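You operate a simulated robot arm through the tools that you are given. There is no shell and no other tool.

You are at the controls of a simulated robot arm. One attempt, no reset.

Task
Move the label cards so each holder names the paperback over it.
Fine: by its subject; each card pushed home; the spare holder ends empty; the paperbacks stay where they are.

It is judged by the outcome, as a careful person would: the job done as asked, and still so three seconds after it is handed in. It fails if anything else is knocked over, pushed out of place, dropped, spilled or broken.

Robot
A 6-joint arm with a two-finger gripper, fixed in place. Base frame: the origin is on the floor under the middle of its stand, x ahead of it, y to its left, z up. Lengths are in cm, angles in rad, forces in N, time in s.
It reaches about 157.2 cm from its shoulder. Its first joint turns from -2.897 to 2.897 rad. Payload 2.45 kg.
The tool frame sits at the grasp point between the pads (the TCP): z along the fingers, y along the line on which they close. The tips reach 2 cm beyond it. The gripper opens to 14 cm; its body begins 16.8 cm behind the TCP.
Orientation is that of the tool frame in the base frame, as a unit quaternion [w, x, y, z]. With the fingers straight down and closing along the base's y, the tool's x points along the base's -x, its y along +y and its z along -z.

Tools
- The arm moves only by the tool arm_command. Its argument "rows" is a list of rows, each an object (a shift or turn left out is 0, a gripper value left out holds the last) with "rot": the turn, a rotation vector about the base's x, y, z in units of 6 degrees (1.0 is 6 degrees), a list of three; "xyz": the shift along the base's x, y, z in units of 30 mm (1.0 is 30 mm), a list of three; "fingers": the opening, from 0 (shut) to 1 (fully open). In form: [{"rot": [ax, ay, az], "xyz": [dx, dy, dz], "fingers": fingers}, ...]. A call has 1 to 20 rows; each row shifts and turns the commanded pose from where the row before left it. A call with a number of a shift or a turn outside -1 to 1 is refused whole. Each row takes 0.2 s and may step no farther than 5 cm and 0.15 rad from the row before; otherwise, or with a gripper value out of range, the whole call is refused. A pose out of reach is approached as far as the arm can. The call stops where the force on the tool passes 40 N (or 10 N more than at its start, if that is more) or the arm is blocked; 0.2 s more then pass. The fingers move at their own pace (about 4.5 cm/s each) and stop on an object; they squeeze with about 21 N. The grip force told is the motor's: it shows also when the fingers shut on nothing. Time passes only in rows, and 0.2 s behind the last, so rows that do not move let the fingers close. It gives the time, the measured TCP pose, the force on the tool (base axes), the opening and the grip force at its end, in the units of the frame above (readings bear some noise), with the torque about the TCP (base axes, N m) and any sound that the robot's microphone picked up.
- Cameras (640 x 400 px; columns grow to the right, rows downward): "scene" is fixed at [22.04, 64.96, 151.42]; the picture's right is [-0.58, -0.82, 0.00], its down [-0.32, 0.22, -0.92] and it looks along [0.75, -0.53, -0.39] (base axes); focal length 330 px, centre (320, 200). "wrist" rides on the gripper at [7.8, 1.1, -20.9] in the tool frame; the picture's right is [-0.14, 0.99, 0.00], its down [-0.92, -0.13, -0.37] and it looks along [-0.37, -0.05, 0.93] (tool axes); focal length 280 px, centre (320, 200). There is no depth. A picture from a camera that has moved, and an enlarged one, comes with that camera's place and axes in the base frame and with its lens.
- camera(camera): a new picture of that camera. It takes no simulated time.
- close_up(camera, box): a new picture of the part [left, top, right, bottom] of that camera's present view, enlarged. It takes no simulated time.
- hand_in(): hands the job in; it is judged then, once.

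Places have to be worked out from the pictures, the camera data and where the tool is seen. Open the gripper and draw the arm clear of the work before you hand the job in, unless the task says otherwise.

The tools are called after ">>>" as name(argument=value, ...) on one line, values as JSON. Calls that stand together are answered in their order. arm_command: Moves the arm, as the interface text tells. Its arguments: {"type":"object","properties":{"rows":{"type":"array","items":{"type":"object","properties":{"rot":{"type":"array","items":{"type":"number"}},"xyz":{"type":"array","items":{"type":"number"}},"fingers":{"type":"number"}}}}},"required":["rows"]} The other tools are called the same way: camera (camera) takes a picture; close_up (camera, box) takes an enlarged picture of a part of a camera's view; hand_in () hands the job in.

At the start:

```text
t: 0.0
position: [69.28, 18.46, 127.88]
tcp_rot: [-0.001, 0.0, 1.0, 0.0]
force: [0.3, -0.2, 0.1]
wrist_torque: [0.01, 0.0, 0.0]
opening: 13.97
gripper_force: 0.0
```

scene: 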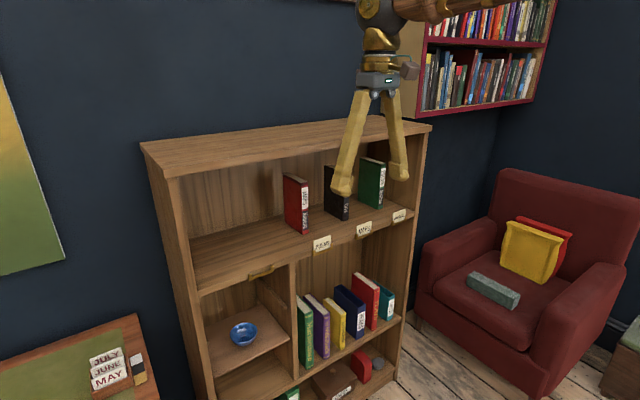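
wrist: 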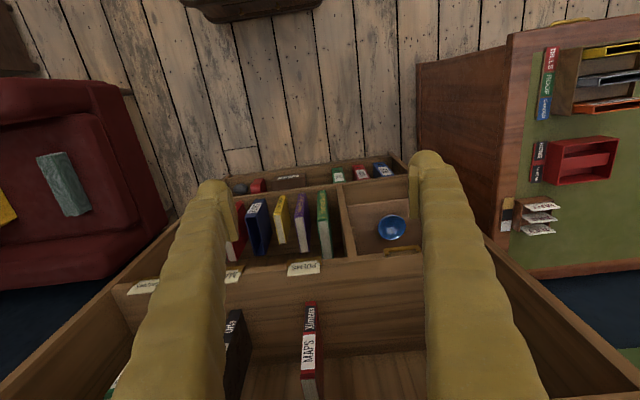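

I'll look closely at the shelf: three paperbacks on the upper shelf and several label holders along its front edge. I'm enlarging these areas to read them.

>>> close_up(camera="scene", box=[270, 140, 430, 240])

>>> close_up(camera="scene", box=[180, 200, 340, 300])

>>> close_up(camera="wrist", box=[100, 220, 420, 400])

```text
4.00 times, centred on (350, 190) of scene
camera zoom: at [22.04, 64.96, 151.42], right [-0.58, -0.82, 0.0], down [-0.32, 0.22, -0.92], along [0.75, -0.53, -0.39], focal length 1318 px, centre (200, 240)
```

zoom: 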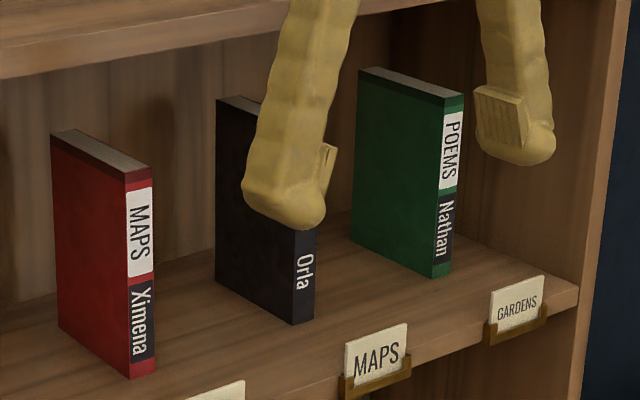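

```text
4.00 times, centred on (260, 250) of scene
camera zoom: at [22.04, 64.96, 151.42], right [-0.58, -0.82, 0.0], down [-0.32, 0.22, -0.92], along [0.75, -0.53, -0.39], focal length 1318 px, centre (560, 0)
```

zoom: 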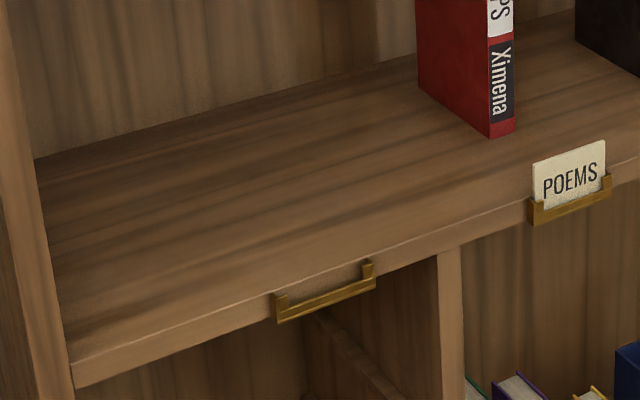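

```text
2.00 times, centred on (260, 310) of wrist
camera zoom: at [61.48, 19.5, 148.62], right [0.14, 0.99, 0.0], down [0.92, -0.13, 0.37], along [0.37, -0.05, -0.93], focal length 561 px, centre (440, -20)
```

zoom: 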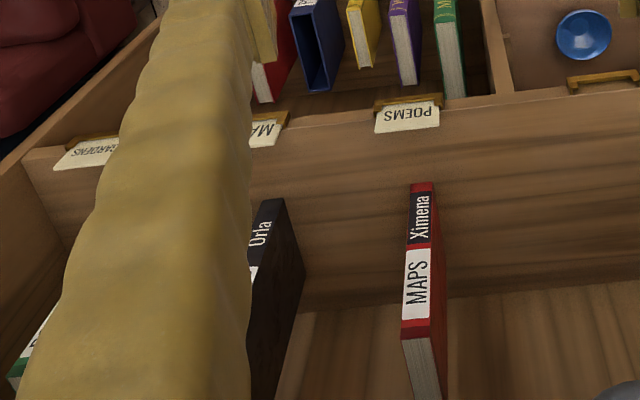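

The books read MAPS (red), an unread title by Orla (black) and POEMS (green). The cards under them read POEMS, MAPS and GARDENS, and the leftmost holder is empty. I'll tilt the gripper forward about 45° and lower it well in front of the bookcase, so the wrist camera can see the holders and the black spine.

>>> arm_command(rows=[{"rot": [0, -1, 0], "xyz": [0, -0.3, -0.6], "fingers": 1}, {"rot": [0, -1, 0], "xyz": [0, -0.3, -0.6]}, {"rot": [0, -1, 0], "xyz": [0, -0.3, -0.6]}, {"rot": [0, -1, 0], "xyz": [0, -0.3, -0.6]}, {"rot": [0, -1, 0], "xyz": [0, -0.3, -0.6]}, {"rot": [0, -1, 0], "xyz": [0, -0.3, -0.6]}, {"rot": [0, -1, 0], "xyz": [0, -0.3, -0.6]}, {"rot": [0, 0, 0], "xyz": [0, -0.3, -0.6]}])

```text
t: 1.8
position: [69.2, 11.04, 113.73]
tcp_rot: [0.359, 0.001, 0.933, -0.001]
force: [0.2, 0.3, 0.0]
wrist_torque: [0.0, -0.01, 0.02]
opening: 13.99
gripper_force: 0.0
```

The tool is now tilted about 42°. I'll look again from both cameras.

>>> camera(camera="wrist")

>>> camera(camera="scene")

>>> close_up(camera="wrist", box=[160, 100, 480, 300])

```text
taken
camera wrist: at [49.55, 12.11, 123.8], right [0.1, 0.99, 0.09], down [0.44, -0.13, 0.89], along [0.89, -0.05, -0.45], focal length 280 px, centre (320, 200)
```

wrist: 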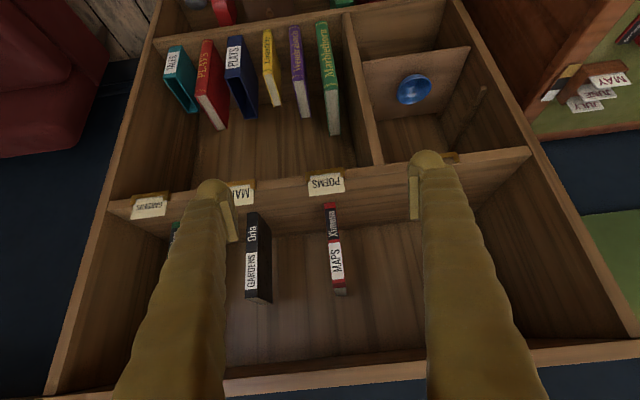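

```text
taken
```

scene: 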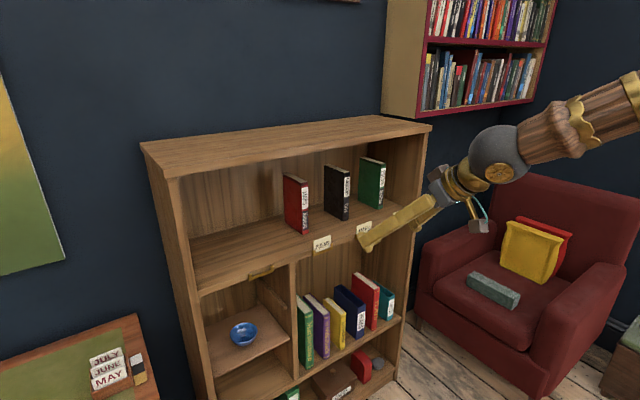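

```text
2.00 times, centred on (320, 200) of wrist
camera zoom: at [49.55, 12.11, 123.8], right [0.1, 0.99, 0.09], down [0.44, -0.13, 0.89], along [0.89, -0.05, -0.45], focal length 561 px, centre (320, 200)
```

zoom: 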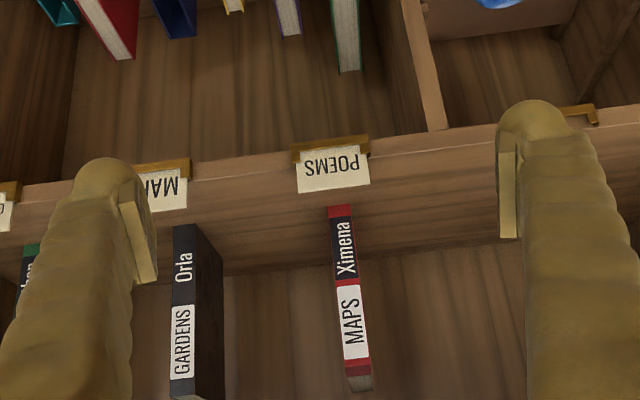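

The black book is GARDENS, so the plan is settled: the MAPS card goes under red, GARDENS under black and POEMS under green. The left holder serves as a buffer. I triangulate the card tops at x≈97, z≈98.9, with centres at y≈10.9, -7.1 and -25.2, and the spare holder near y≈33. Next I'll look at the finger shape and the holders in detail.

>>> close_up(camera="scene", box=[340, 180, 440, 260])

>>> close_up(camera="scene", box=[295, 220, 345, 260])

>>> close_up(camera="scene", box=[235, 250, 295, 290])

>>> close_up(camera="wrist", box=[290, 150, 370, 210])

```text
5.00 times, centred on (390, 220) of scene
camera zoom: at [22.04, 64.96, 151.42], right [-0.58, -0.82, 0.0], down [-0.32, 0.22, -0.92], along [0.75, -0.53, -0.39], focal length 1648 px, centre (-30, 100)
```

zoom: 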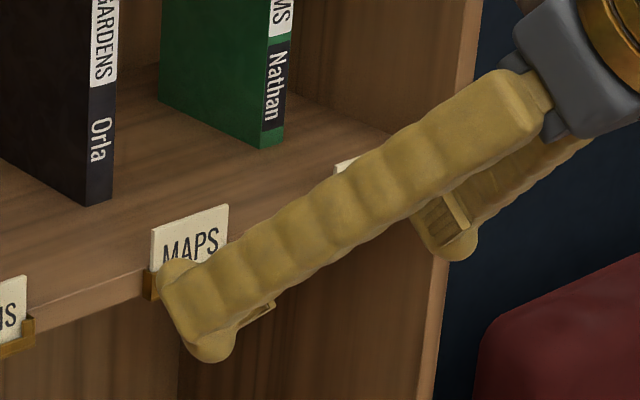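

```text
10.00 times, centred on (320, 240) of scene
camera zoom: at [22.04, 64.96, 151.42], right [-0.58, -0.82, 0.0], down [-0.32, 0.22, -0.92], along [0.75, -0.53, -0.39], focal length 3296 px, centre (320, -200)
```

zoom: 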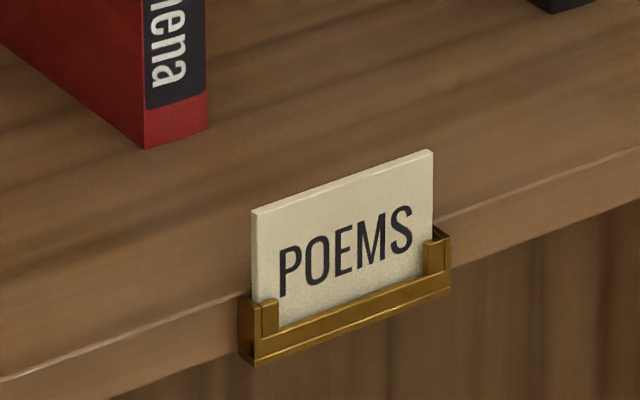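

```text
10.00 times, centred on (265, 270) of scene
camera zoom: at [22.04, 64.96, 151.42], right [-0.58, -0.82, 0.0], down [-0.32, 0.22, -0.92], along [0.75, -0.53, -0.39], focal length 3296 px, centre (870, -500)
```

zoom: 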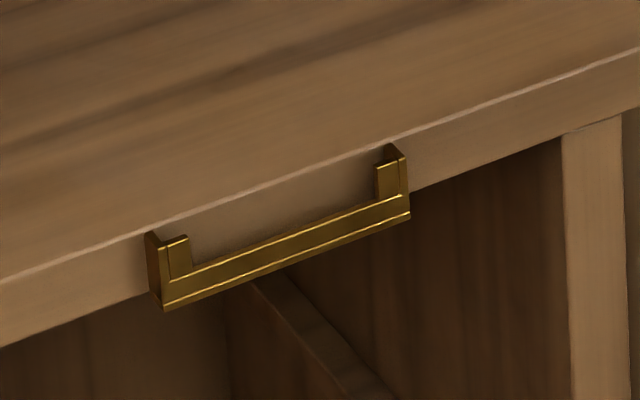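

```text
6.67 times, centred on (330, 180) of wrist
camera zoom: at [49.55, 12.11, 123.8], right [0.1, 0.99, 0.09], down [0.44, -0.13, 0.89], along [0.89, -0.05, -0.45], focal length 1869 px, centre (253, 333)
```

zoom: 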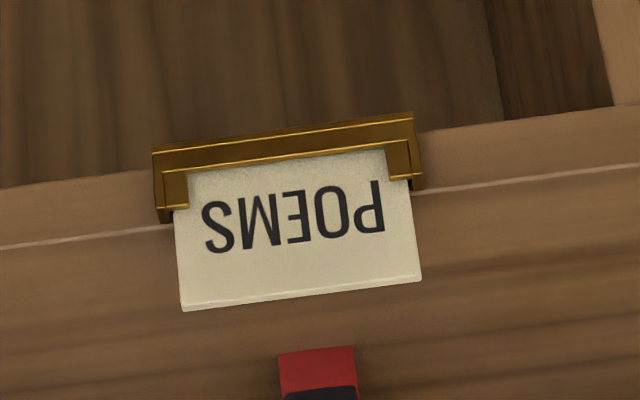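

The close-ups show vertical cards about 7 cm wide. They sit in U-shaped lipped slots and stand about 2.9 cm above the shelf top and holder cheeks. The best grip is on the side edges with the fingers horizontal and closing along y. I'll level the tool (fingers along +x) at about z=100, well in front of the POEMS card.

>>> arm_command(rows=[{"rot": [0, -1, 0], "xyz": [0.3, 0, -0.55]}, {"rot": [0, -1, 0], "xyz": [0.3, 0, -0.55]}, {"rot": [0, -1, 0], "xyz": [0.3, 0, -0.55]}, {"rot": [0, -1, 0], "xyz": [0.3, 0, -0.55]}, {"rot": [0, -1, 0], "xyz": [0.3, 0, -0.55]}, {"rot": [0, -1, 0], "xyz": [0.3, 0, -0.55]}, {"rot": [0, -1, 0], "xyz": [0.3, 0, -0.55]}, {"rot": [0, -1, 0], "xyz": [0.3, 0, -0.5]}, {"xyz": [0, 0, 0]}])

```text
t: 3.8
position: [77.38, 12.34, 104.54]
tcp_rot: [0.684, -0.001, 0.729, -0.028]
force: [0.3, -0.2, -0.6]
wrist_torque: [-0.05, -0.01, 0.03]
opening: 13.99
gripper_force: 0.0
out of reach, approached as far as the arm can: row 2, 3, 6, 7, 8
```

Some rows were out of reach: the pose is (77.4, 12.3, 104.5) with about 86° of tilt. I'll look at the arm's configuration before going on.

>>> camera(camera="scene")

>>> camera(camera="wrist")

```text
taken
```

scene: 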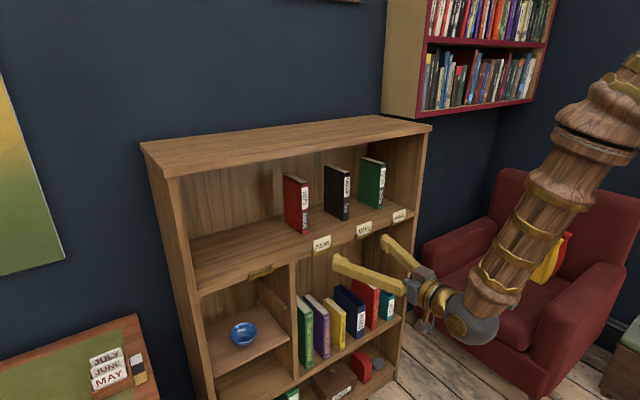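

```text
taken
camera wrist: at [56.13, 13.93, 97.91], right [0.04, 0.99, 0.1], down [-0.31, -0.08, 0.95], along [0.95, -0.07, 0.31], focal length 280 px, centre (320, 200)
```

wrist: 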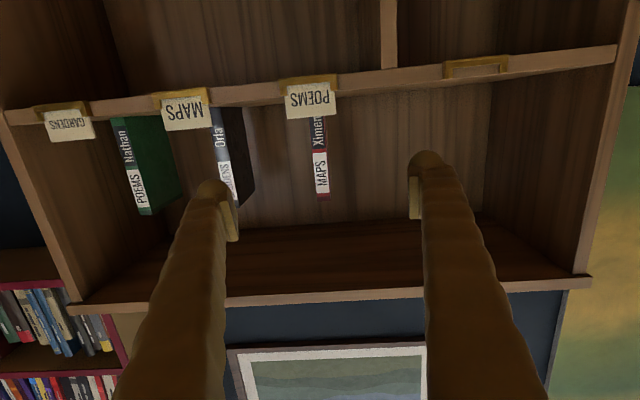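

The forearm comes in steeply from above, so the wrist bend looks like the limit this close in. Farther forward should ease it, so I'll move forward in small steps, still in free space (tips will stay short of x≈89), and check the pose.

>>> arm_command(rows=[{"xyz": [0.5, 0, 0]}, {"xyz": [0.5, 0, 0]}, {"xyz": [0.5, 0, 0]}, {"xyz": [0.5, 0, 0]}, {"xyz": [0, 0, 0]}])

```text
t: 5.0
position: [83.99, 14.34, 106.64]
tcp_rot: [0.687, 0.005, 0.726, -0.012]
force: [-0.3, -0.2, 0.2]
wrist_torque: [0.01, 0.02, 0.04]
opening: 14.0
gripper_force: 0.0
out of reach, approached as far as the arm can: row 1, 2, 3
```

The commanded pose seems to follow the reached pose: (84.0, 14.3, 106.6), about 87° tilt, with a small yaw of -1.4°. I'll correct the yaw and roll and move toward y≈10.9, z≈102 in small steps.

>>> arm_command(rows=[{"rot": [0.1, 0, 0.23], "xyz": [0, -0.3, 0]}, {"xyz": [0, -0.4, -0.2]}, {"xyz": [0, -0.4, -0.3]}, {"xyz": [0, 0, -0.4]}, {"xyz": [0, 0, 0]}])

```text
t: 6.2
position: [84.78, 13.63, 106.77]
tcp_rot: [0.685, -0.012, 0.728, -0.009]
force: [-0.3, 0.1, -0.6]
wrist_torque: [0.02, 0.0, 0.02]
opening: 13.99
gripper_force: 0.1
out of reach, approached as far as the arm can: row 1, 2, 3, 4
```

It stayed limited: barely moved in y or z. The arm may be too folded at this distance, so I'll move straight forward another few cm (tips still at least 5 cm short of the cards) and then test lowering.

>>> arm_command(rows=[{"xyz": [0.5, 0, 0]}, {"xyz": [0.5, 0, 0]}, {"xyz": [0, 0, 0]}])

```text
t: 7.0
position: [88.26, 14.04, 108.0]
tcp_rot: [0.686, -0.006, 0.727, -0.004]
force: [0.0, -0.2, -0.1]
wrist_torque: [-0.03, -0.03, 0.03]
opening: 13.98
gripper_force: 0.1
out of reach, approached as far as the arm can: row 1, 2
```

It moved forward but was forced up, which suggests a wrist-bend limit tied to the forearm angle. I'll check the scene picture to measure the forearm direction now.

>>> camera(camera="scene")

```text
taken
```

scene: 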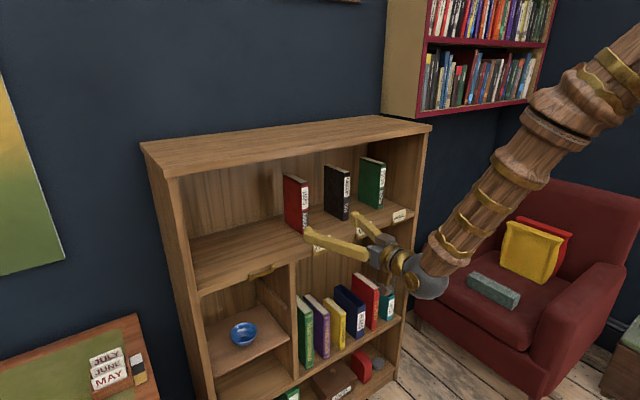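

The elbow seems to have hardly moved between these poses, so some joint limit holds the hand up. I'll test which directions are free by raising 3 cm, then shifting y by -3 cm.

>>> arm_command(rows=[{"xyz": [0, 0, 0.5]}, {"xyz": [0, 0, 0.5]}, {"xyz": [0, -0.5, 0]}, {"xyz": [0, -0.5, 0]}, {"xyz": [0, 0, 0]}])

```text
t: 8.2
position: [88.04, 12.54, 111.83]
tcp_rot: [0.687, 0.005, 0.726, -0.002]
force: [0.6, -0.2, -0.6]
wrist_torque: [0.01, 0.02, 0.0]
opening: 14.04
gripper_force: 0.0
out of reach, approached as far as the arm can: row 1, 3, 4
```

The y motion is limited too, so this looks like a wrist-roll joint near its end: the wrist went the long way round past its straight position. I'll back out to the vertical pose, centre at y≈0 so the tool lies in the arm's plane, and pitch up again through the straight wrist there.

>>> arm_command(rows=[{"rot": [0, 1, 0], "xyz": [-0.42, 0, 0.36]}, {"rot": [0, 1, 0], "xyz": [-0.42, 0, 0.36]}, {"rot": [0, 1, 0], "xyz": [-0.42, 0, 0.36]}, {"rot": [0, 1, 0], "xyz": [-0.42, 0, 0.36]}, {"rot": [0, 1, 0], "xyz": [-0.42, 0, 0.36]}, {"rot": [0, 1, 0], "xyz": [-0.42, 0, 0.36]}, {"rot": [0, 1, 0], "xyz": [-0.42, 0, 0.36]}, {"rot": [0, 1, 0], "xyz": [-0.42, 0, 0.36]}, {"rot": [0, 1, 0], "xyz": [-0.42, 0, 0.36]}, {"rot": [0, 1, 0], "xyz": [-0.42, 0, 0.36]}, {"rot": [0, 1, 0], "xyz": [-0.42, 0, 0.36]}, {"rot": [0, 1, 0], "xyz": [-0.42, 0, 0.36]}, {"rot": [0, 1, 0], "xyz": [-0.42, 0, 0.36]}, {"rot": [0, 1, 0], "xyz": [-0.42, 0, 0.36]}, {"xyz": [0, 0, 0]}])

```text
t: 11.4
position: [71.07, 11.96, 126.51]
tcp_rot: [0.052, 0.004, 0.999, -0.004]
force: [-0.3, -0.4, -0.7]
wrist_torque: [-0.01, -0.01, 0.02]
opening: 14.01
gripper_force: 0.0
out of reach, approached as far as the arm can: row 6
```

I'm back near vertical (α≈6°). Next I slide to y=0, keeping the height.

>>> arm_command(rows=[{"rot": [0, 0, 0], "xyz": [0, -1, 0]}, {"xyz": [0, -1, 0]}, {"xyz": [0, -1, 0]}, {"xyz": [0, -0.99, 0]}, {"xyz": [0, 0, 0]}])

>>> camera(camera="scene")

```text
t: 12.6
position: [70.99, 0.1, 126.25]
tcp_rot: [0.051, 0.005, 0.999, -0.003]
force: [-0.8, -0.4, 0.3]
wrist_torque: [-0.04, 0.0, 0.01]
opening: 14.01
gripper_force: 0.0
```

```text
taken
```

scene: 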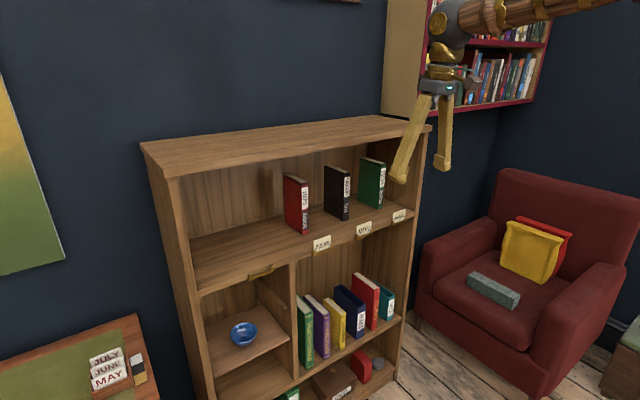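

The tool is now in the arm's plane at y≈0. I'll pitch forward again in two stages, checking after the first.

>>> arm_command(rows=[{"rot": [0.05, -1, 0.1], "xyz": [0.3, 0, -0.5]}, {"rot": [0, -1, 0], "xyz": [0.3, 0, -0.5]}, {"rot": [0, -1, 0], "xyz": [0.3, 0, -0.5]}, {"rot": [0, -1, 0], "xyz": [0.3, 0, -0.5]}, {"rot": [0, -1, 0], "xyz": [0.3, 0, -0.5]}, {"rot": [0, -1, 0], "xyz": [0.3, 0, -0.5]}, {"rot": [0, -1, 0], "xyz": [0.3, 0, -0.5]}, {"rot": [0, -1, 0], "xyz": [0.3, 0, -0.5]}, {"xyz": [0, 0, 0]}])

```text
t: 14.6
position: [78.32, 0.14, 114.55]
tcp_rot: [0.454, -0.001, 0.891, 0.0]
force: [0.1, 0.2, -0.1]
wrist_torque: [-0.02, -0.03, 0.0]
opening: 13.98
gripper_force: 0.1
```

No limit was hit: α≈54° at (78.3, 0.1, 114.6). Continuing to level.

>>> arm_command(rows=[{"rot": [0, -1, 0], "xyz": [0.3, 0, -0.5]}, {"rot": [0, -1, 0], "xyz": [0.3, 0, -0.5]}, {"rot": [0, -1, 0], "xyz": [0.3, 0, -0.5]}, {"rot": [0, -1, 0], "xyz": [0.3, 0, -0.5]}, {"rot": [0, -1, 0], "xyz": [0.3, 0, -0.5]}, {"rot": [0, -1, 0], "xyz": [0.3, 0, -0.5]}, {"xyz": [0, 0, 0]}])

>>> camera(camera="scene")

>>> camera(camera="wrist")

```text
t: 16.2
position: [83.75, 0.08, 105.42]
tcp_rot: [0.707, 0.0, 0.707, 0.0]
force: [0.0, 0.1, 0.0]
wrist_torque: [-0.01, 0.02, 0.02]
opening: 13.98
gripper_force: 0.1
```

```text
taken
```

scene: 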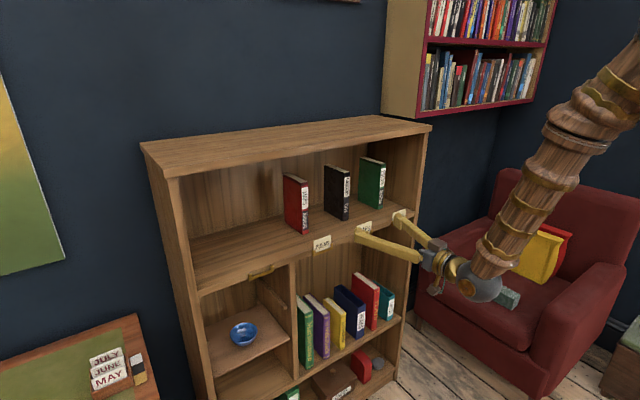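

```text
taken
camera wrist: at [62.97, 1.18, 97.53], right [0.0, 0.99, 0.14], down [-0.37, -0.13, 0.92], along [0.93, -0.05, 0.36], focal length 280 px, centre (320, 200)
```

wrist: 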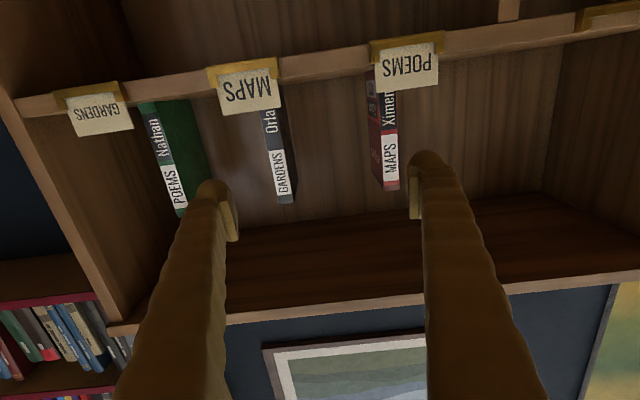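

The tool is now exactly level (fingers along +x, closing along y) at (83.75, 0.1, 105.4). I'll move to stand off in front of the POEMS card at y≈10.9, z≈98.3 and look.

>>> arm_command(rows=[{"xyz": [0, 0.9, -0.59]}, {"xyz": [0, 0.9, -0.59]}, {"xyz": [0, 0.9, -0.59]}, {"xyz": [0, 0.9, -0.59]}, {"xyz": [0, 0, 0]}])

>>> camera(camera="wrist")

>>> camera(camera="scene")

```text
t: 17.4
position: [83.57, 11.17, 98.37]
tcp_rot: [0.706, -0.002, 0.708, 0.001]
force: [-0.6, -0.2, 0.3]
wrist_torque: [0.0, -0.01, 0.0]
opening: 14.0
gripper_force: 0.1
```

```text
taken
camera wrist: at [62.75, 12.35, 90.47], right [0.0, 0.99, 0.14], down [-0.37, -0.13, 0.92], along [0.93, -0.05, 0.36], focal length 280 px, centre (320, 200)
```

wrist: 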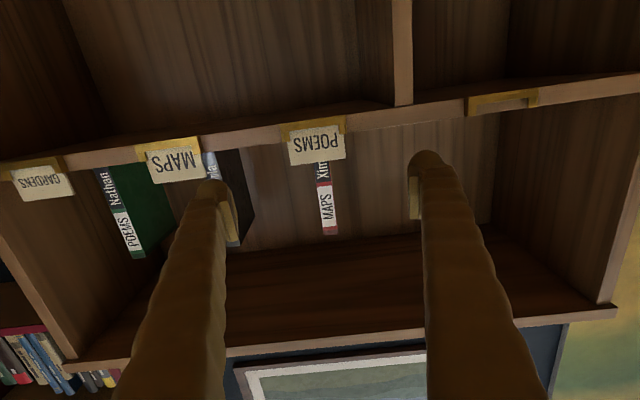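

```text
taken
```

scene: 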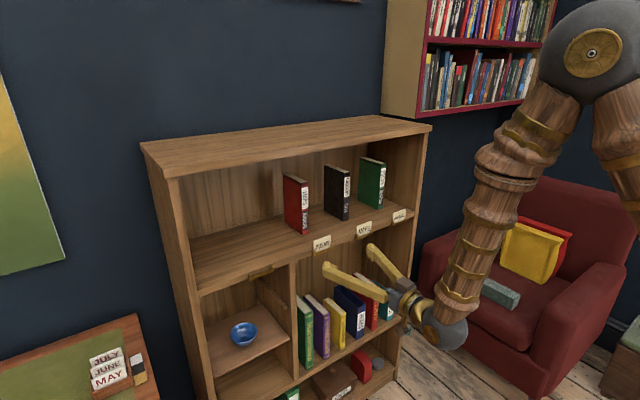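

The standoff pose is good. I'll take enlarged wrist views of the POEMS card and the spare holder to refine their positions.

>>> close_up(camera="wrist", box=[270, 105, 366, 165])

>>> close_up(camera="wrist", box=[452, 70, 548, 130])

>>> close_up(camera="wrist", box=[160, 100, 480, 300])

>>> close_up(camera="scene", box=[300, 220, 420, 310])

```text
6.67 times, centred on (318, 135) of wrist
camera zoom: at [62.75, 12.35, 90.47], right [0.0, 0.99, 0.14], down [-0.37, -0.13, 0.92], along [0.93, -0.05, 0.36], focal length 1869 px, centre (333, 633)
```

zoom: 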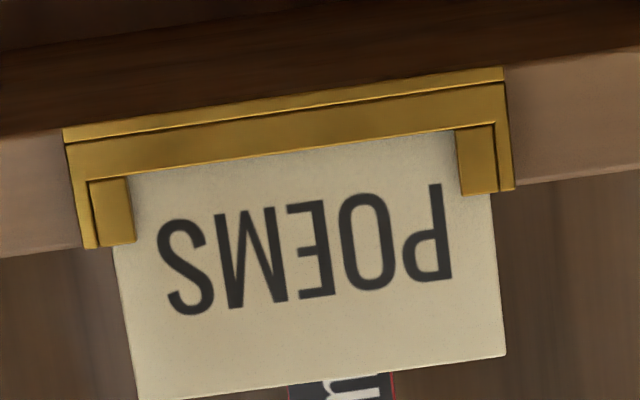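

```text
6.67 times, centred on (500, 100) of wrist
camera zoom: at [62.75, 12.35, 90.47], right [0.0, 0.99, 0.14], down [-0.37, -0.13, 0.92], along [0.93, -0.05, 0.36], focal length 1869 px, centre (-880, 867)
```

zoom: 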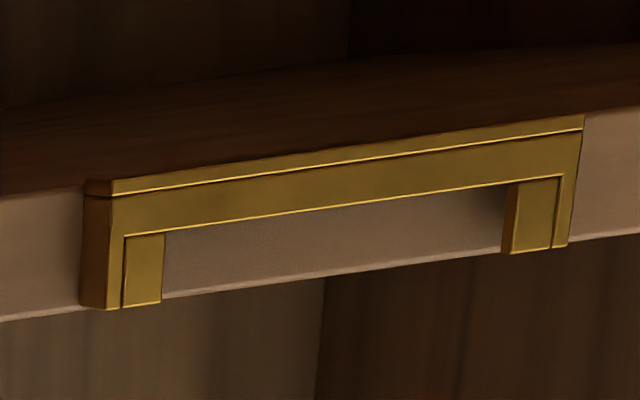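

```text
2.00 times, centred on (320, 200) of wrist
camera zoom: at [62.75, 12.35, 90.47], right [0.0, 0.99, 0.14], down [-0.37, -0.13, 0.92], along [0.93, -0.05, 0.36], focal length 561 px, centre (320, 200)
```

zoom: 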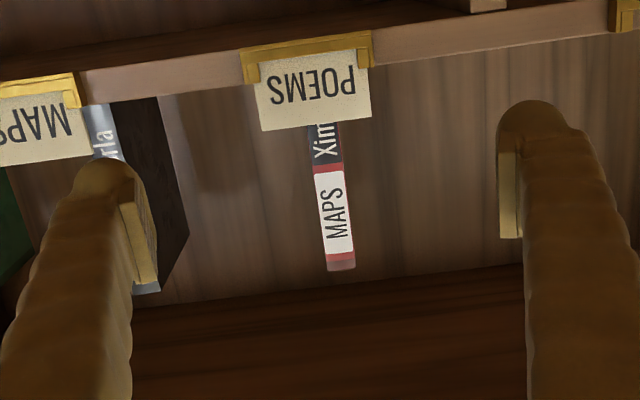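

```text
4.44 times, centred on (360, 265) of scene
camera zoom: at [22.04, 64.96, 151.42], right [-0.58, -0.82, 0.0], down [-0.32, 0.22, -0.92], along [0.75, -0.53, -0.39], focal length 1465 px, centre (142, -89)
```

zoom: 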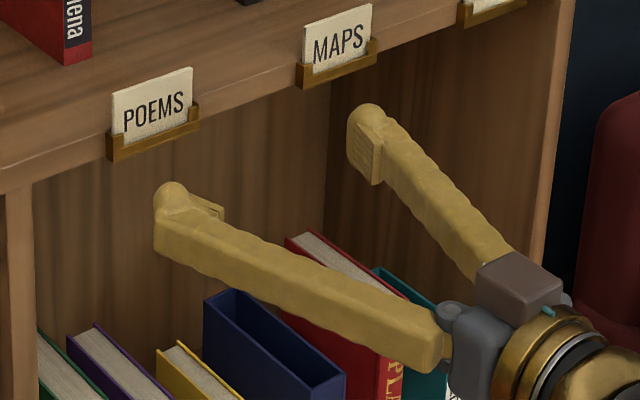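

I'll zoom further on the far finger's pad to measure its height and how far the tip extends past it.

>>> close_up(camera="scene", box=[356, 238, 388, 258])

>>> close_up(camera="scene", box=[316, 256, 348, 276])

>>> close_up(camera="wrist", box=[380, 130, 476, 190])

```text
16.00 times, centred on (372, 248) of scene
camera zoom: at [22.04, 64.96, 151.42], right [-0.58, -0.82, 0.0], down [-0.32, 0.22, -0.92], along [0.75, -0.53, -0.39], focal length 5274 px, centre (-512, -568)
```

zoom: 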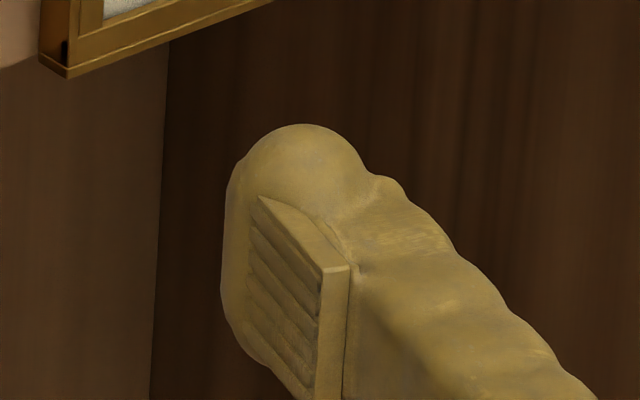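

```text
16.00 times, centred on (332, 266) of scene
camera zoom: at [22.04, 64.96, 151.42], right [-0.58, -0.82, 0.0], down [-0.32, 0.22, -0.92], along [0.75, -0.53, -0.39], focal length 5274 px, centre (128, -856)
```

zoom: 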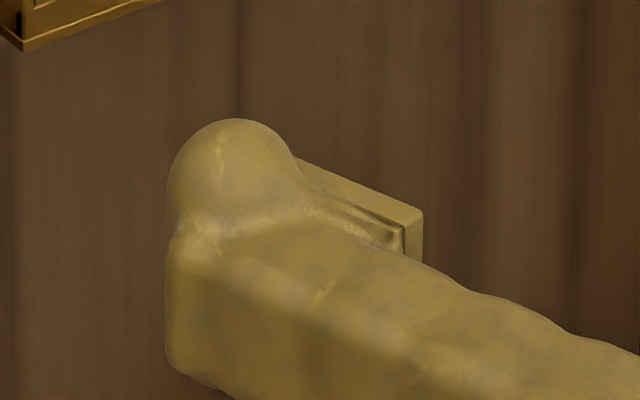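

```text
6.67 times, centred on (428, 160) of wrist
camera zoom: at [62.75, 12.35, 90.47], right [0.0, 0.99, 0.14], down [-0.37, -0.13, 0.92], along [0.93, -0.05, 0.36], focal length 1869 px, centre (-400, 467)
```

zoom: 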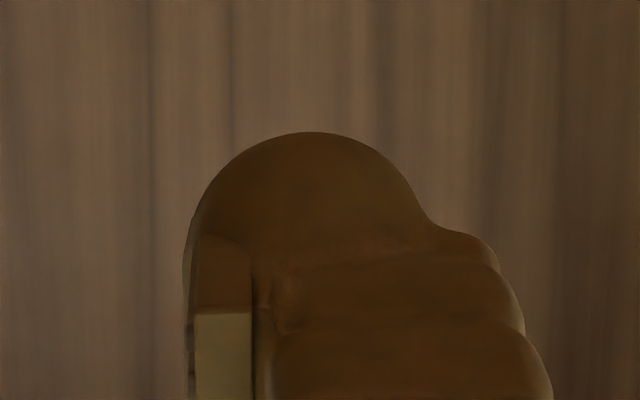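

Measurements: the finger tips are about 2.2–2.4 cm half-height and the pads about ±1.7 cm. The card is centred at y≈10.97 with its top at z≈98.9 in the x≈97 plane. I'll advance to x≈92.5 at z≈98.8 and check alignment.

>>> arm_command(rows=[{"xyz": [0.6, -0.03, 0.07]}, {"xyz": [0.6, -0.03, 0.07]}, {"xyz": [0.6, 0, 0]}, {"xyz": [0.6, 0, 0]}, {"xyz": [0.57, 0, 0]}, {"xyz": [0, 0, 0]}])

>>> camera(camera="wrist")

>>> close_up(camera="scene", box=[290, 215, 386, 275])

```text
t: 18.8
position: [92.68, 10.66, 98.91]
tcp_rot: [0.706, -0.001, 0.708, -0.001]
force: [0.6, 0.0, 1.1]
wrist_torque: [0.03, 0.02, -0.01]
opening: 14.03
gripper_force: 0.1
```

```text
taken
camera wrist: at [71.94, 11.76, 91.02], right [0.0, 0.99, 0.14], down [-0.37, -0.13, 0.92], along [0.93, -0.05, 0.36], focal length 280 px, centre (320, 200)
```

wrist: 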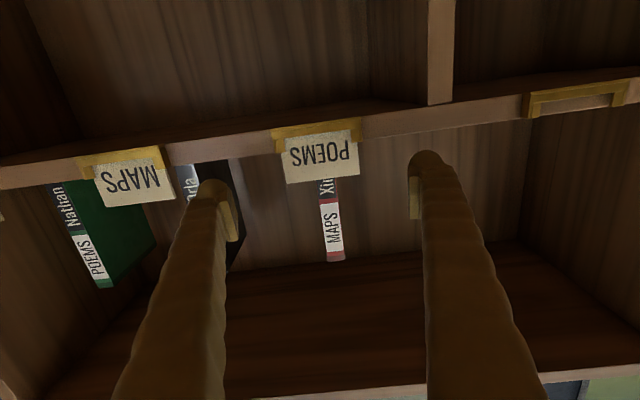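

```text
6.67 times, centred on (338, 245) of scene
camera zoom: at [22.04, 64.96, 151.42], right [-0.58, -0.82, 0.0], down [-0.32, 0.22, -0.92], along [0.75, -0.53, -0.39], focal length 2197 px, centre (200, -100)
```

zoom: 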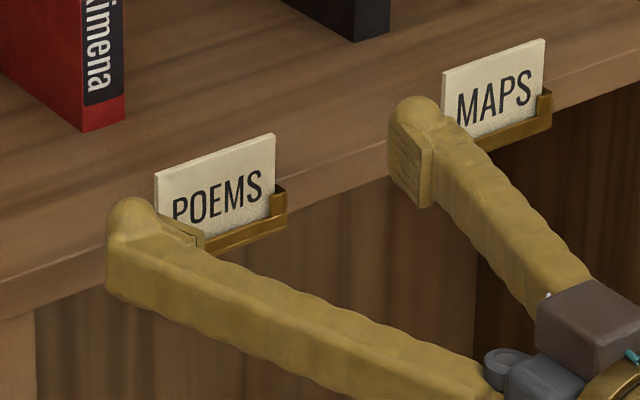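

The alignment looks right. I'll take an enlarged wrist view to recompute the card centre relative to the tool before closing in.

>>> close_up(camera="wrist", box=[256, 110, 384, 190])

>>> arm_command(rows=[{"xyz": [0, 0, 0]}])

>>> close_up(camera="wrist", box=[256, 110, 384, 190])

```text
5.00 times, centred on (320, 150) of wrist
camera zoom: at [71.94, 11.76, 91.02], right [0.0, 0.99, 0.14], down [-0.37, -0.13, 0.92], along [0.93, -0.05, 0.36], focal length 1402 px, centre (320, 450)
```

zoom: 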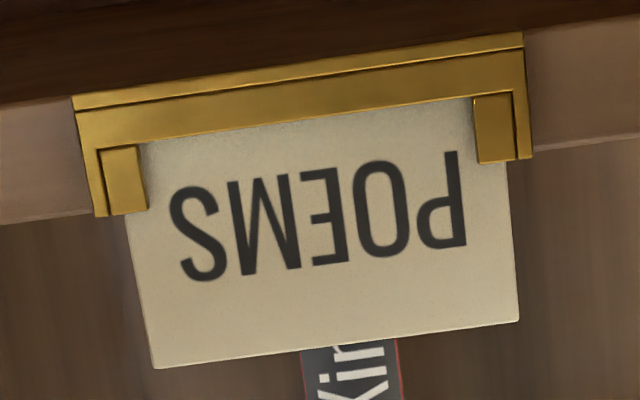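

```text
t: 19.2
position: [92.57, 10.69, 98.84]
tcp_rot: [0.707, 0.0, 0.708, -0.001]
force: [-0.2, 0.0, -0.8]
wrist_torque: [0.01, 0.01, 0.02]
opening: 14.0
gripper_force: 0.1
```

```text
5.00 times, centred on (320, 150) of wrist
camera zoom: at [71.92, 11.76, 91.01], right [0.0, 0.99, 0.14], down [-0.37, -0.13, 0.92], along [0.93, -0.05, 0.36], focal length 1402 px, centre (320, 450)
```

zoom: 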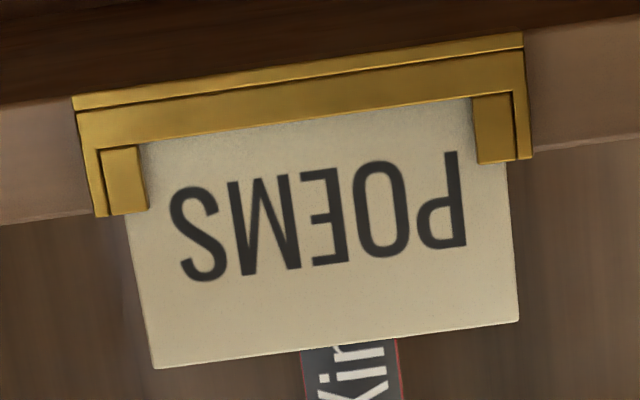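

The card centre computes to y≈10.97 with its top at z≈98.9, and the shelf top is z≈95.9. The tool is at y=10.68, so I'll shift +0.28 in y and advance to x≈96.4 with the fingers open around the card.

>>> arm_command(rows=[{"xyz": [0.3, 0.095, 0]}, {"xyz": [0.4, 0, 0]}, {"xyz": [0.3, 0, 0]}, {"xyz": [0.28, 0, 0]}, {"xyz": [0, 0, 0]}])

>>> camera(camera="wrist")

>>> close_up(camera="scene", box=[290, 205, 386, 265])

```text
t: 20.4
position: [96.55, 11.02, 98.83]
tcp_rot: [0.706, 0.0, 0.708, -0.001]
force: [-0.4, 0.1, 0.5]
wrist_torque: [0.01, 0.0, -0.02]
opening: 14.01
gripper_force: 0.0
```

```text
taken
camera wrist: at [75.78, 12.16, 90.9], right [0.0, 0.99, 0.14], down [-0.37, -0.13, 0.92], along [0.93, -0.05, 0.36], focal length 280 px, centre (320, 200)
```

wrist: 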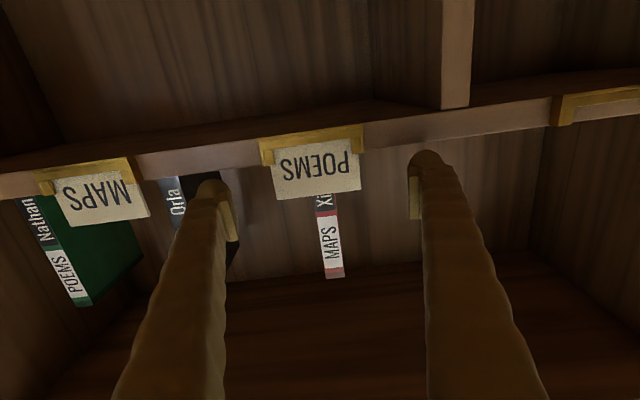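

```text
6.67 times, centred on (338, 235) of scene
camera zoom: at [22.04, 64.96, 151.42], right [-0.58, -0.82, 0.0], down [-0.32, 0.22, -0.92], along [0.75, -0.53, -0.39], focal length 2197 px, centre (200, -33)
```

zoom: 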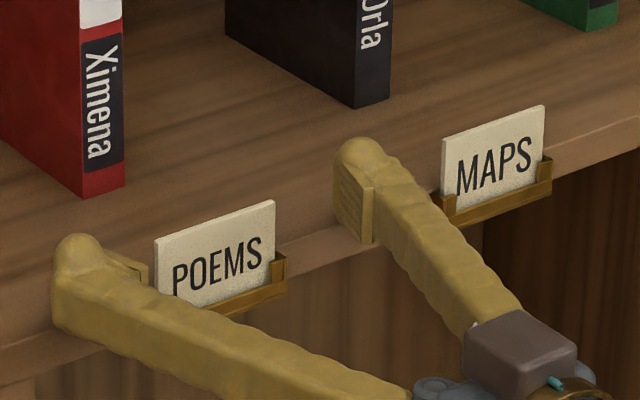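

The fingers straddle the card cleanly. I'll move 0.4 cm deeper to centre the pads on the card plane and close to about 7.9 cm to check centring before gripping.

>>> arm_command(rows=[{"xyz": [0.14, 0, 0], "fingers": 0.565}, {"xyz": [0, 0, 0]}, {"xyz": [0, 0, 0]}, {"xyz": [0, 0, 0]}, {"xyz": [0, 0, 0]}])

>>> close_up(camera="wrist", box=[224, 110, 416, 230])

>>> close_up(camera="scene", box=[290, 215, 354, 255])

```text
t: 21.6
position: [96.93, 11.12, 98.81]
tcp_rot: [0.707, 0.001, 0.707, -0.001]
force: [1.0, -0.1, 0.3]
wrist_torque: [-0.02, -0.02, -0.01]
opening: 7.9
gripper_force: 0.1
```

```text
3.33 times, centred on (320, 170) of wrist
camera zoom: at [76.17, 12.19, 90.93], right [0.0, 0.99, 0.14], down [-0.37, -0.13, 0.92], along [0.93, -0.05, 0.36], focal length 935 px, centre (320, 300)
```

zoom: 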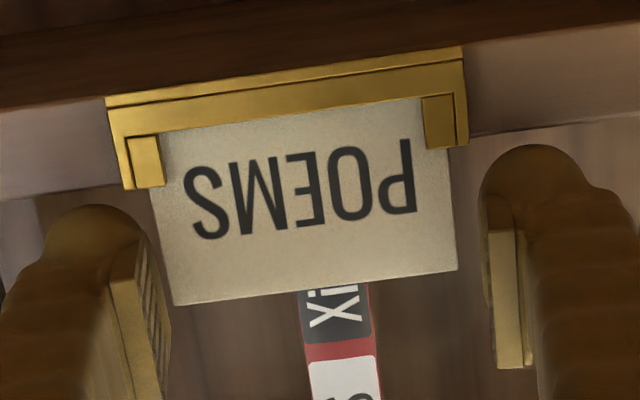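

```text
10.00 times, centred on (322, 235) of scene
camera zoom: at [22.04, 64.96, 151.42], right [-0.58, -0.82, 0.0], down [-0.32, 0.22, -0.92], along [0.75, -0.53, -0.39], focal length 3296 px, centre (300, -150)
```

zoom: 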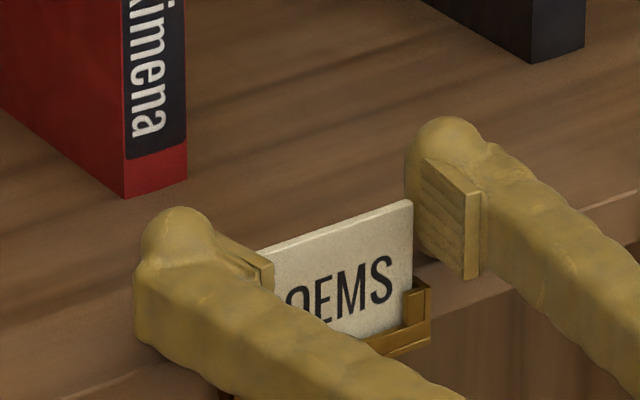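

The fingers are well centred in y. The card's edge may be close to the front end of the pad, so I'll zoom in further to judge depth before gripping.

>>> close_up(camera="scene", box=[322, 224, 346, 244])

>>> close_up(camera="wrist", box=[224, 150, 304, 230])

>>> close_up(camera="wrist", box=[336, 130, 416, 230])

```text
16.00 times, centred on (334, 234) of scene
camera zoom: at [22.04, 64.96, 151.42], right [-0.58, -0.82, 0.0], down [-0.32, 0.22, -0.92], along [0.75, -0.53, -0.39], focal length 5274 px, centre (96, -344)
```

zoom: 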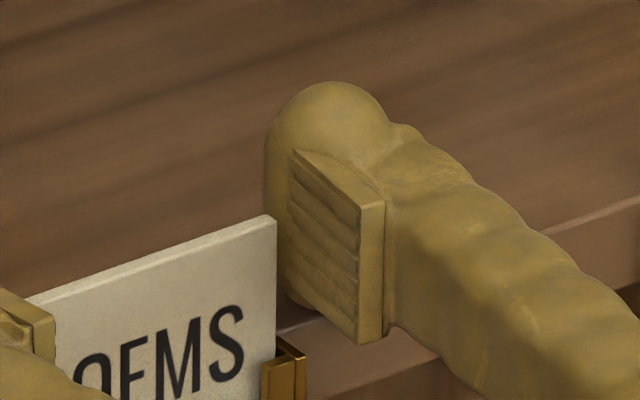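

```text
5.00 times, centred on (264, 190) of wrist
camera zoom: at [76.17, 12.19, 90.93], right [0.0, 0.99, 0.14], down [-0.37, -0.13, 0.92], along [0.93, -0.05, 0.36], focal length 1402 px, centre (600, 250)
```

zoom: 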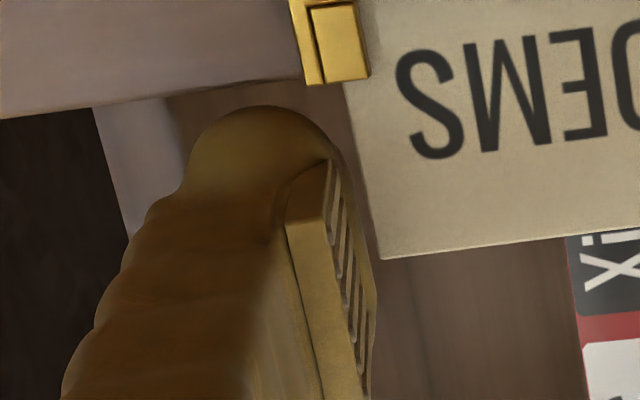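

```text
4.00 times, centred on (376, 180) of wrist
camera zoom: at [76.17, 12.19, 90.93], right [0.0, 0.99, 0.14], down [-0.37, -0.13, 0.92], along [0.93, -0.05, 0.36], focal length 1122 px, centre (96, 280)
```

zoom: 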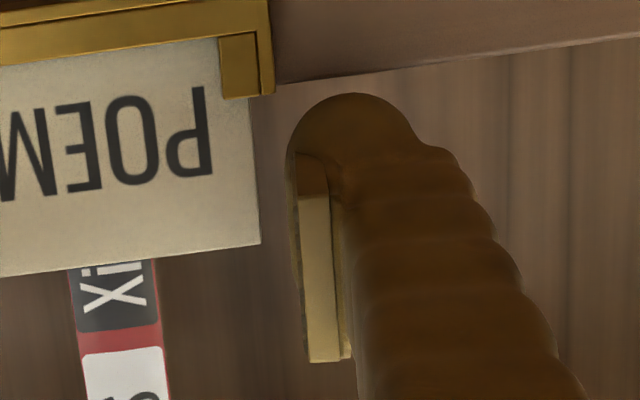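

The close-up shows the card edge only about 0.2 cm inside the pads' front end. I'll go 0.9 cm deeper, above the shelf and well clear of the book, and recheck.

>>> arm_command(rows=[{"xyz": [0.15, 0, 0]}, {"xyz": [0.15, 0, 0]}, {"xyz": [0, 0, 0]}])

>>> close_up(camera="scene", box=[322, 219, 346, 239])

>>> close_up(camera="wrist", box=[224, 110, 416, 230])

```text
t: 22.4
position: [97.83, 11.03, 98.84]
tcp_rot: [0.706, -0.001, 0.708, 0.0]
force: [-0.1, 0.2, 0.6]
wrist_torque: [0.04, -0.01, -0.01]
opening: 7.92
gripper_force: 0.0
```

```text
16.00 times, centred on (334, 229) of scene
camera zoom: at [22.04, 64.96, 151.42], right [-0.58, -0.82, 0.0], down [-0.32, 0.22, -0.92], along [0.75, -0.53, -0.39], focal length 5274 px, centre (96, -264)
```

zoom: 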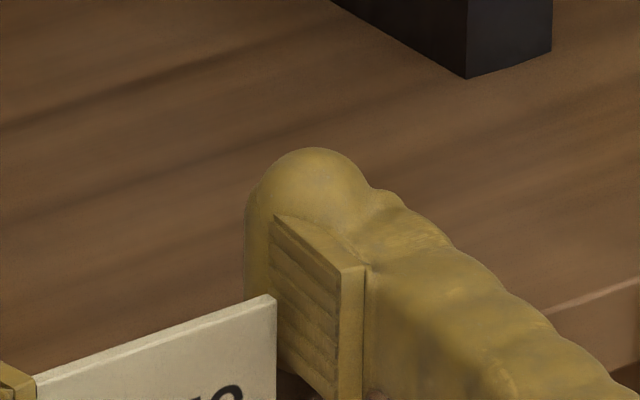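

```text
3.33 times, centred on (320, 170) of wrist
camera zoom: at [76.93, 12.11, 90.91], right [0.0, 0.99, 0.14], down [-0.37, -0.13, 0.92], along [0.93, -0.05, 0.36], focal length 935 px, centre (320, 300)
```

zoom: 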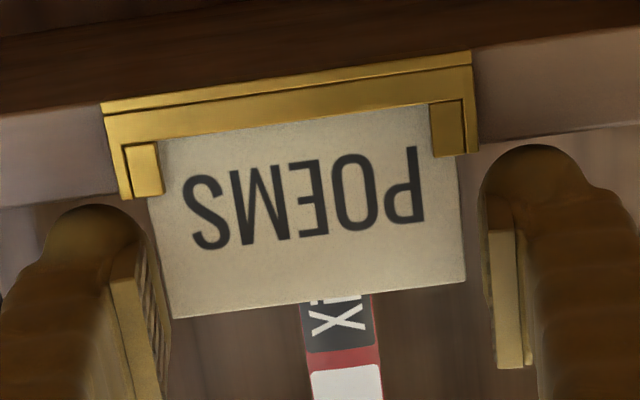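

The card now sits about a third of the way into the pads, with about 1.7 cm of vertical overlap. Closing on its side edges.

>>> arm_command(rows=[{"fingers": 0.4}, {"xyz": [0, 0, 0]}, {"xyz": [0, 0, 0]}, {"xyz": [0, 0, 0]}])

>>> close_up(camera="wrist", box=[224, 110, 416, 230])

>>> close_up(camera="scene", box=[290, 215, 354, 255])

```text
t: 23.4
position: [97.74, 10.91, 98.83]
tcp_rot: [0.707, 0.0, 0.707, -0.001]
force: [0.1, 1.1, 0.9]
wrist_torque: [0.08, 0.01, -0.02]
opening: 6.7
gripper_force: 20.8
```

```text
3.33 times, centred on (320, 170) of wrist
camera zoom: at [76.92, 12.11, 90.91], right [0.0, 0.99, 0.14], down [-0.37, -0.13, 0.92], along [0.93, -0.05, 0.36], focal length 935 px, centre (320, 300)
```

zoom: 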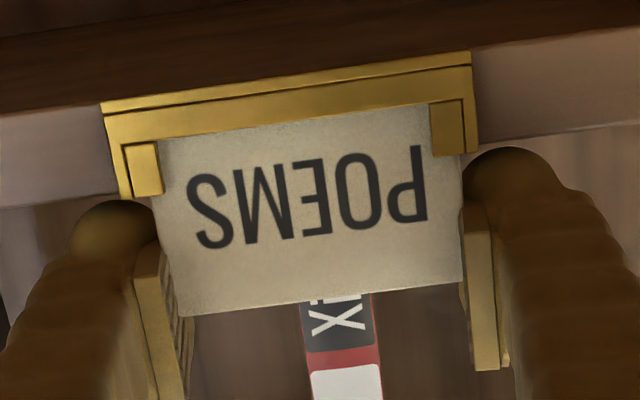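

```text
10.00 times, centred on (322, 235) of scene
camera zoom: at [22.04, 64.96, 151.42], right [-0.58, -0.82, 0.0], down [-0.32, 0.22, -0.92], along [0.75, -0.53, -0.39], focal length 3296 px, centre (300, -150)
```

zoom: 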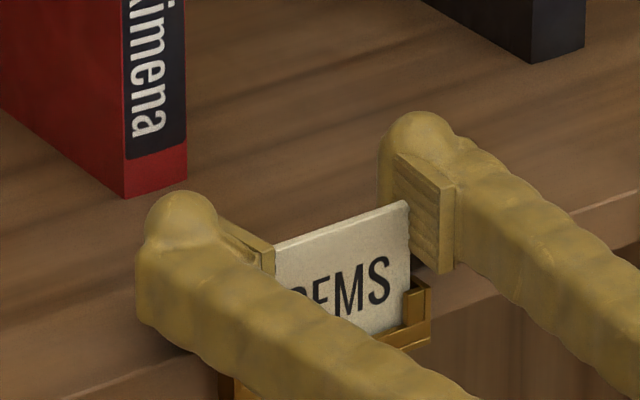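

The grip is firm: opening 6.7 cm, 20.8 N, with only about 1 N of side force, so the card is centred. I'll lift straight up 1 cm first and check.

>>> arm_command(rows=[{"xyz": [0, 0, 0.1]}, {"xyz": [0, 0, 0.12]}, {"xyz": [0, 0, 0.12]}, {"xyz": [0, 0, 0]}])

>>> close_up(camera="wrist", box=[224, 110, 416, 230])

>>> close_up(camera="scene", box=[290, 215, 354, 255])

```text
t: 24.4
position: [97.77, 11.01, 99.78]
tcp_rot: [0.706, 0.0, 0.708, 0.0]
force: [1.1, 0.2, 0.1]
wrist_torque: [0.02, -0.03, 0.0]
opening: 6.73
gripper_force: 21.5
```

```text
3.33 times, centred on (320, 170) of wrist
camera zoom: at [76.98, 12.1, 91.9], right [0.0, 0.99, 0.14], down [-0.37, -0.13, 0.92], along [0.93, -0.05, 0.36], focal length 935 px, centre (320, 300)
```

zoom: 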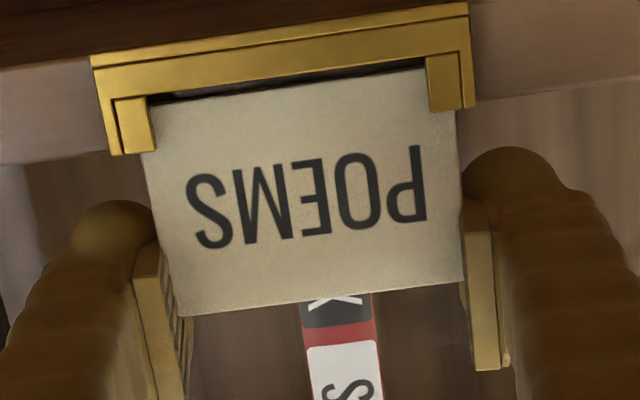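

```text
10.00 times, centred on (322, 235) of scene
camera zoom: at [22.04, 64.96, 151.42], right [-0.58, -0.82, 0.0], down [-0.32, 0.22, -0.92], along [0.75, -0.53, -0.39], focal length 3296 px, centre (300, -150)
```

zoom: 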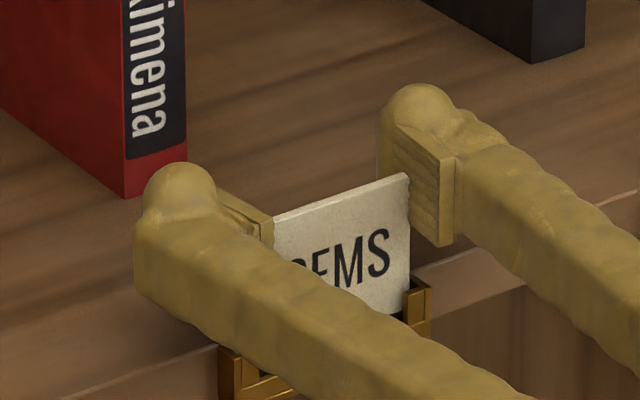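

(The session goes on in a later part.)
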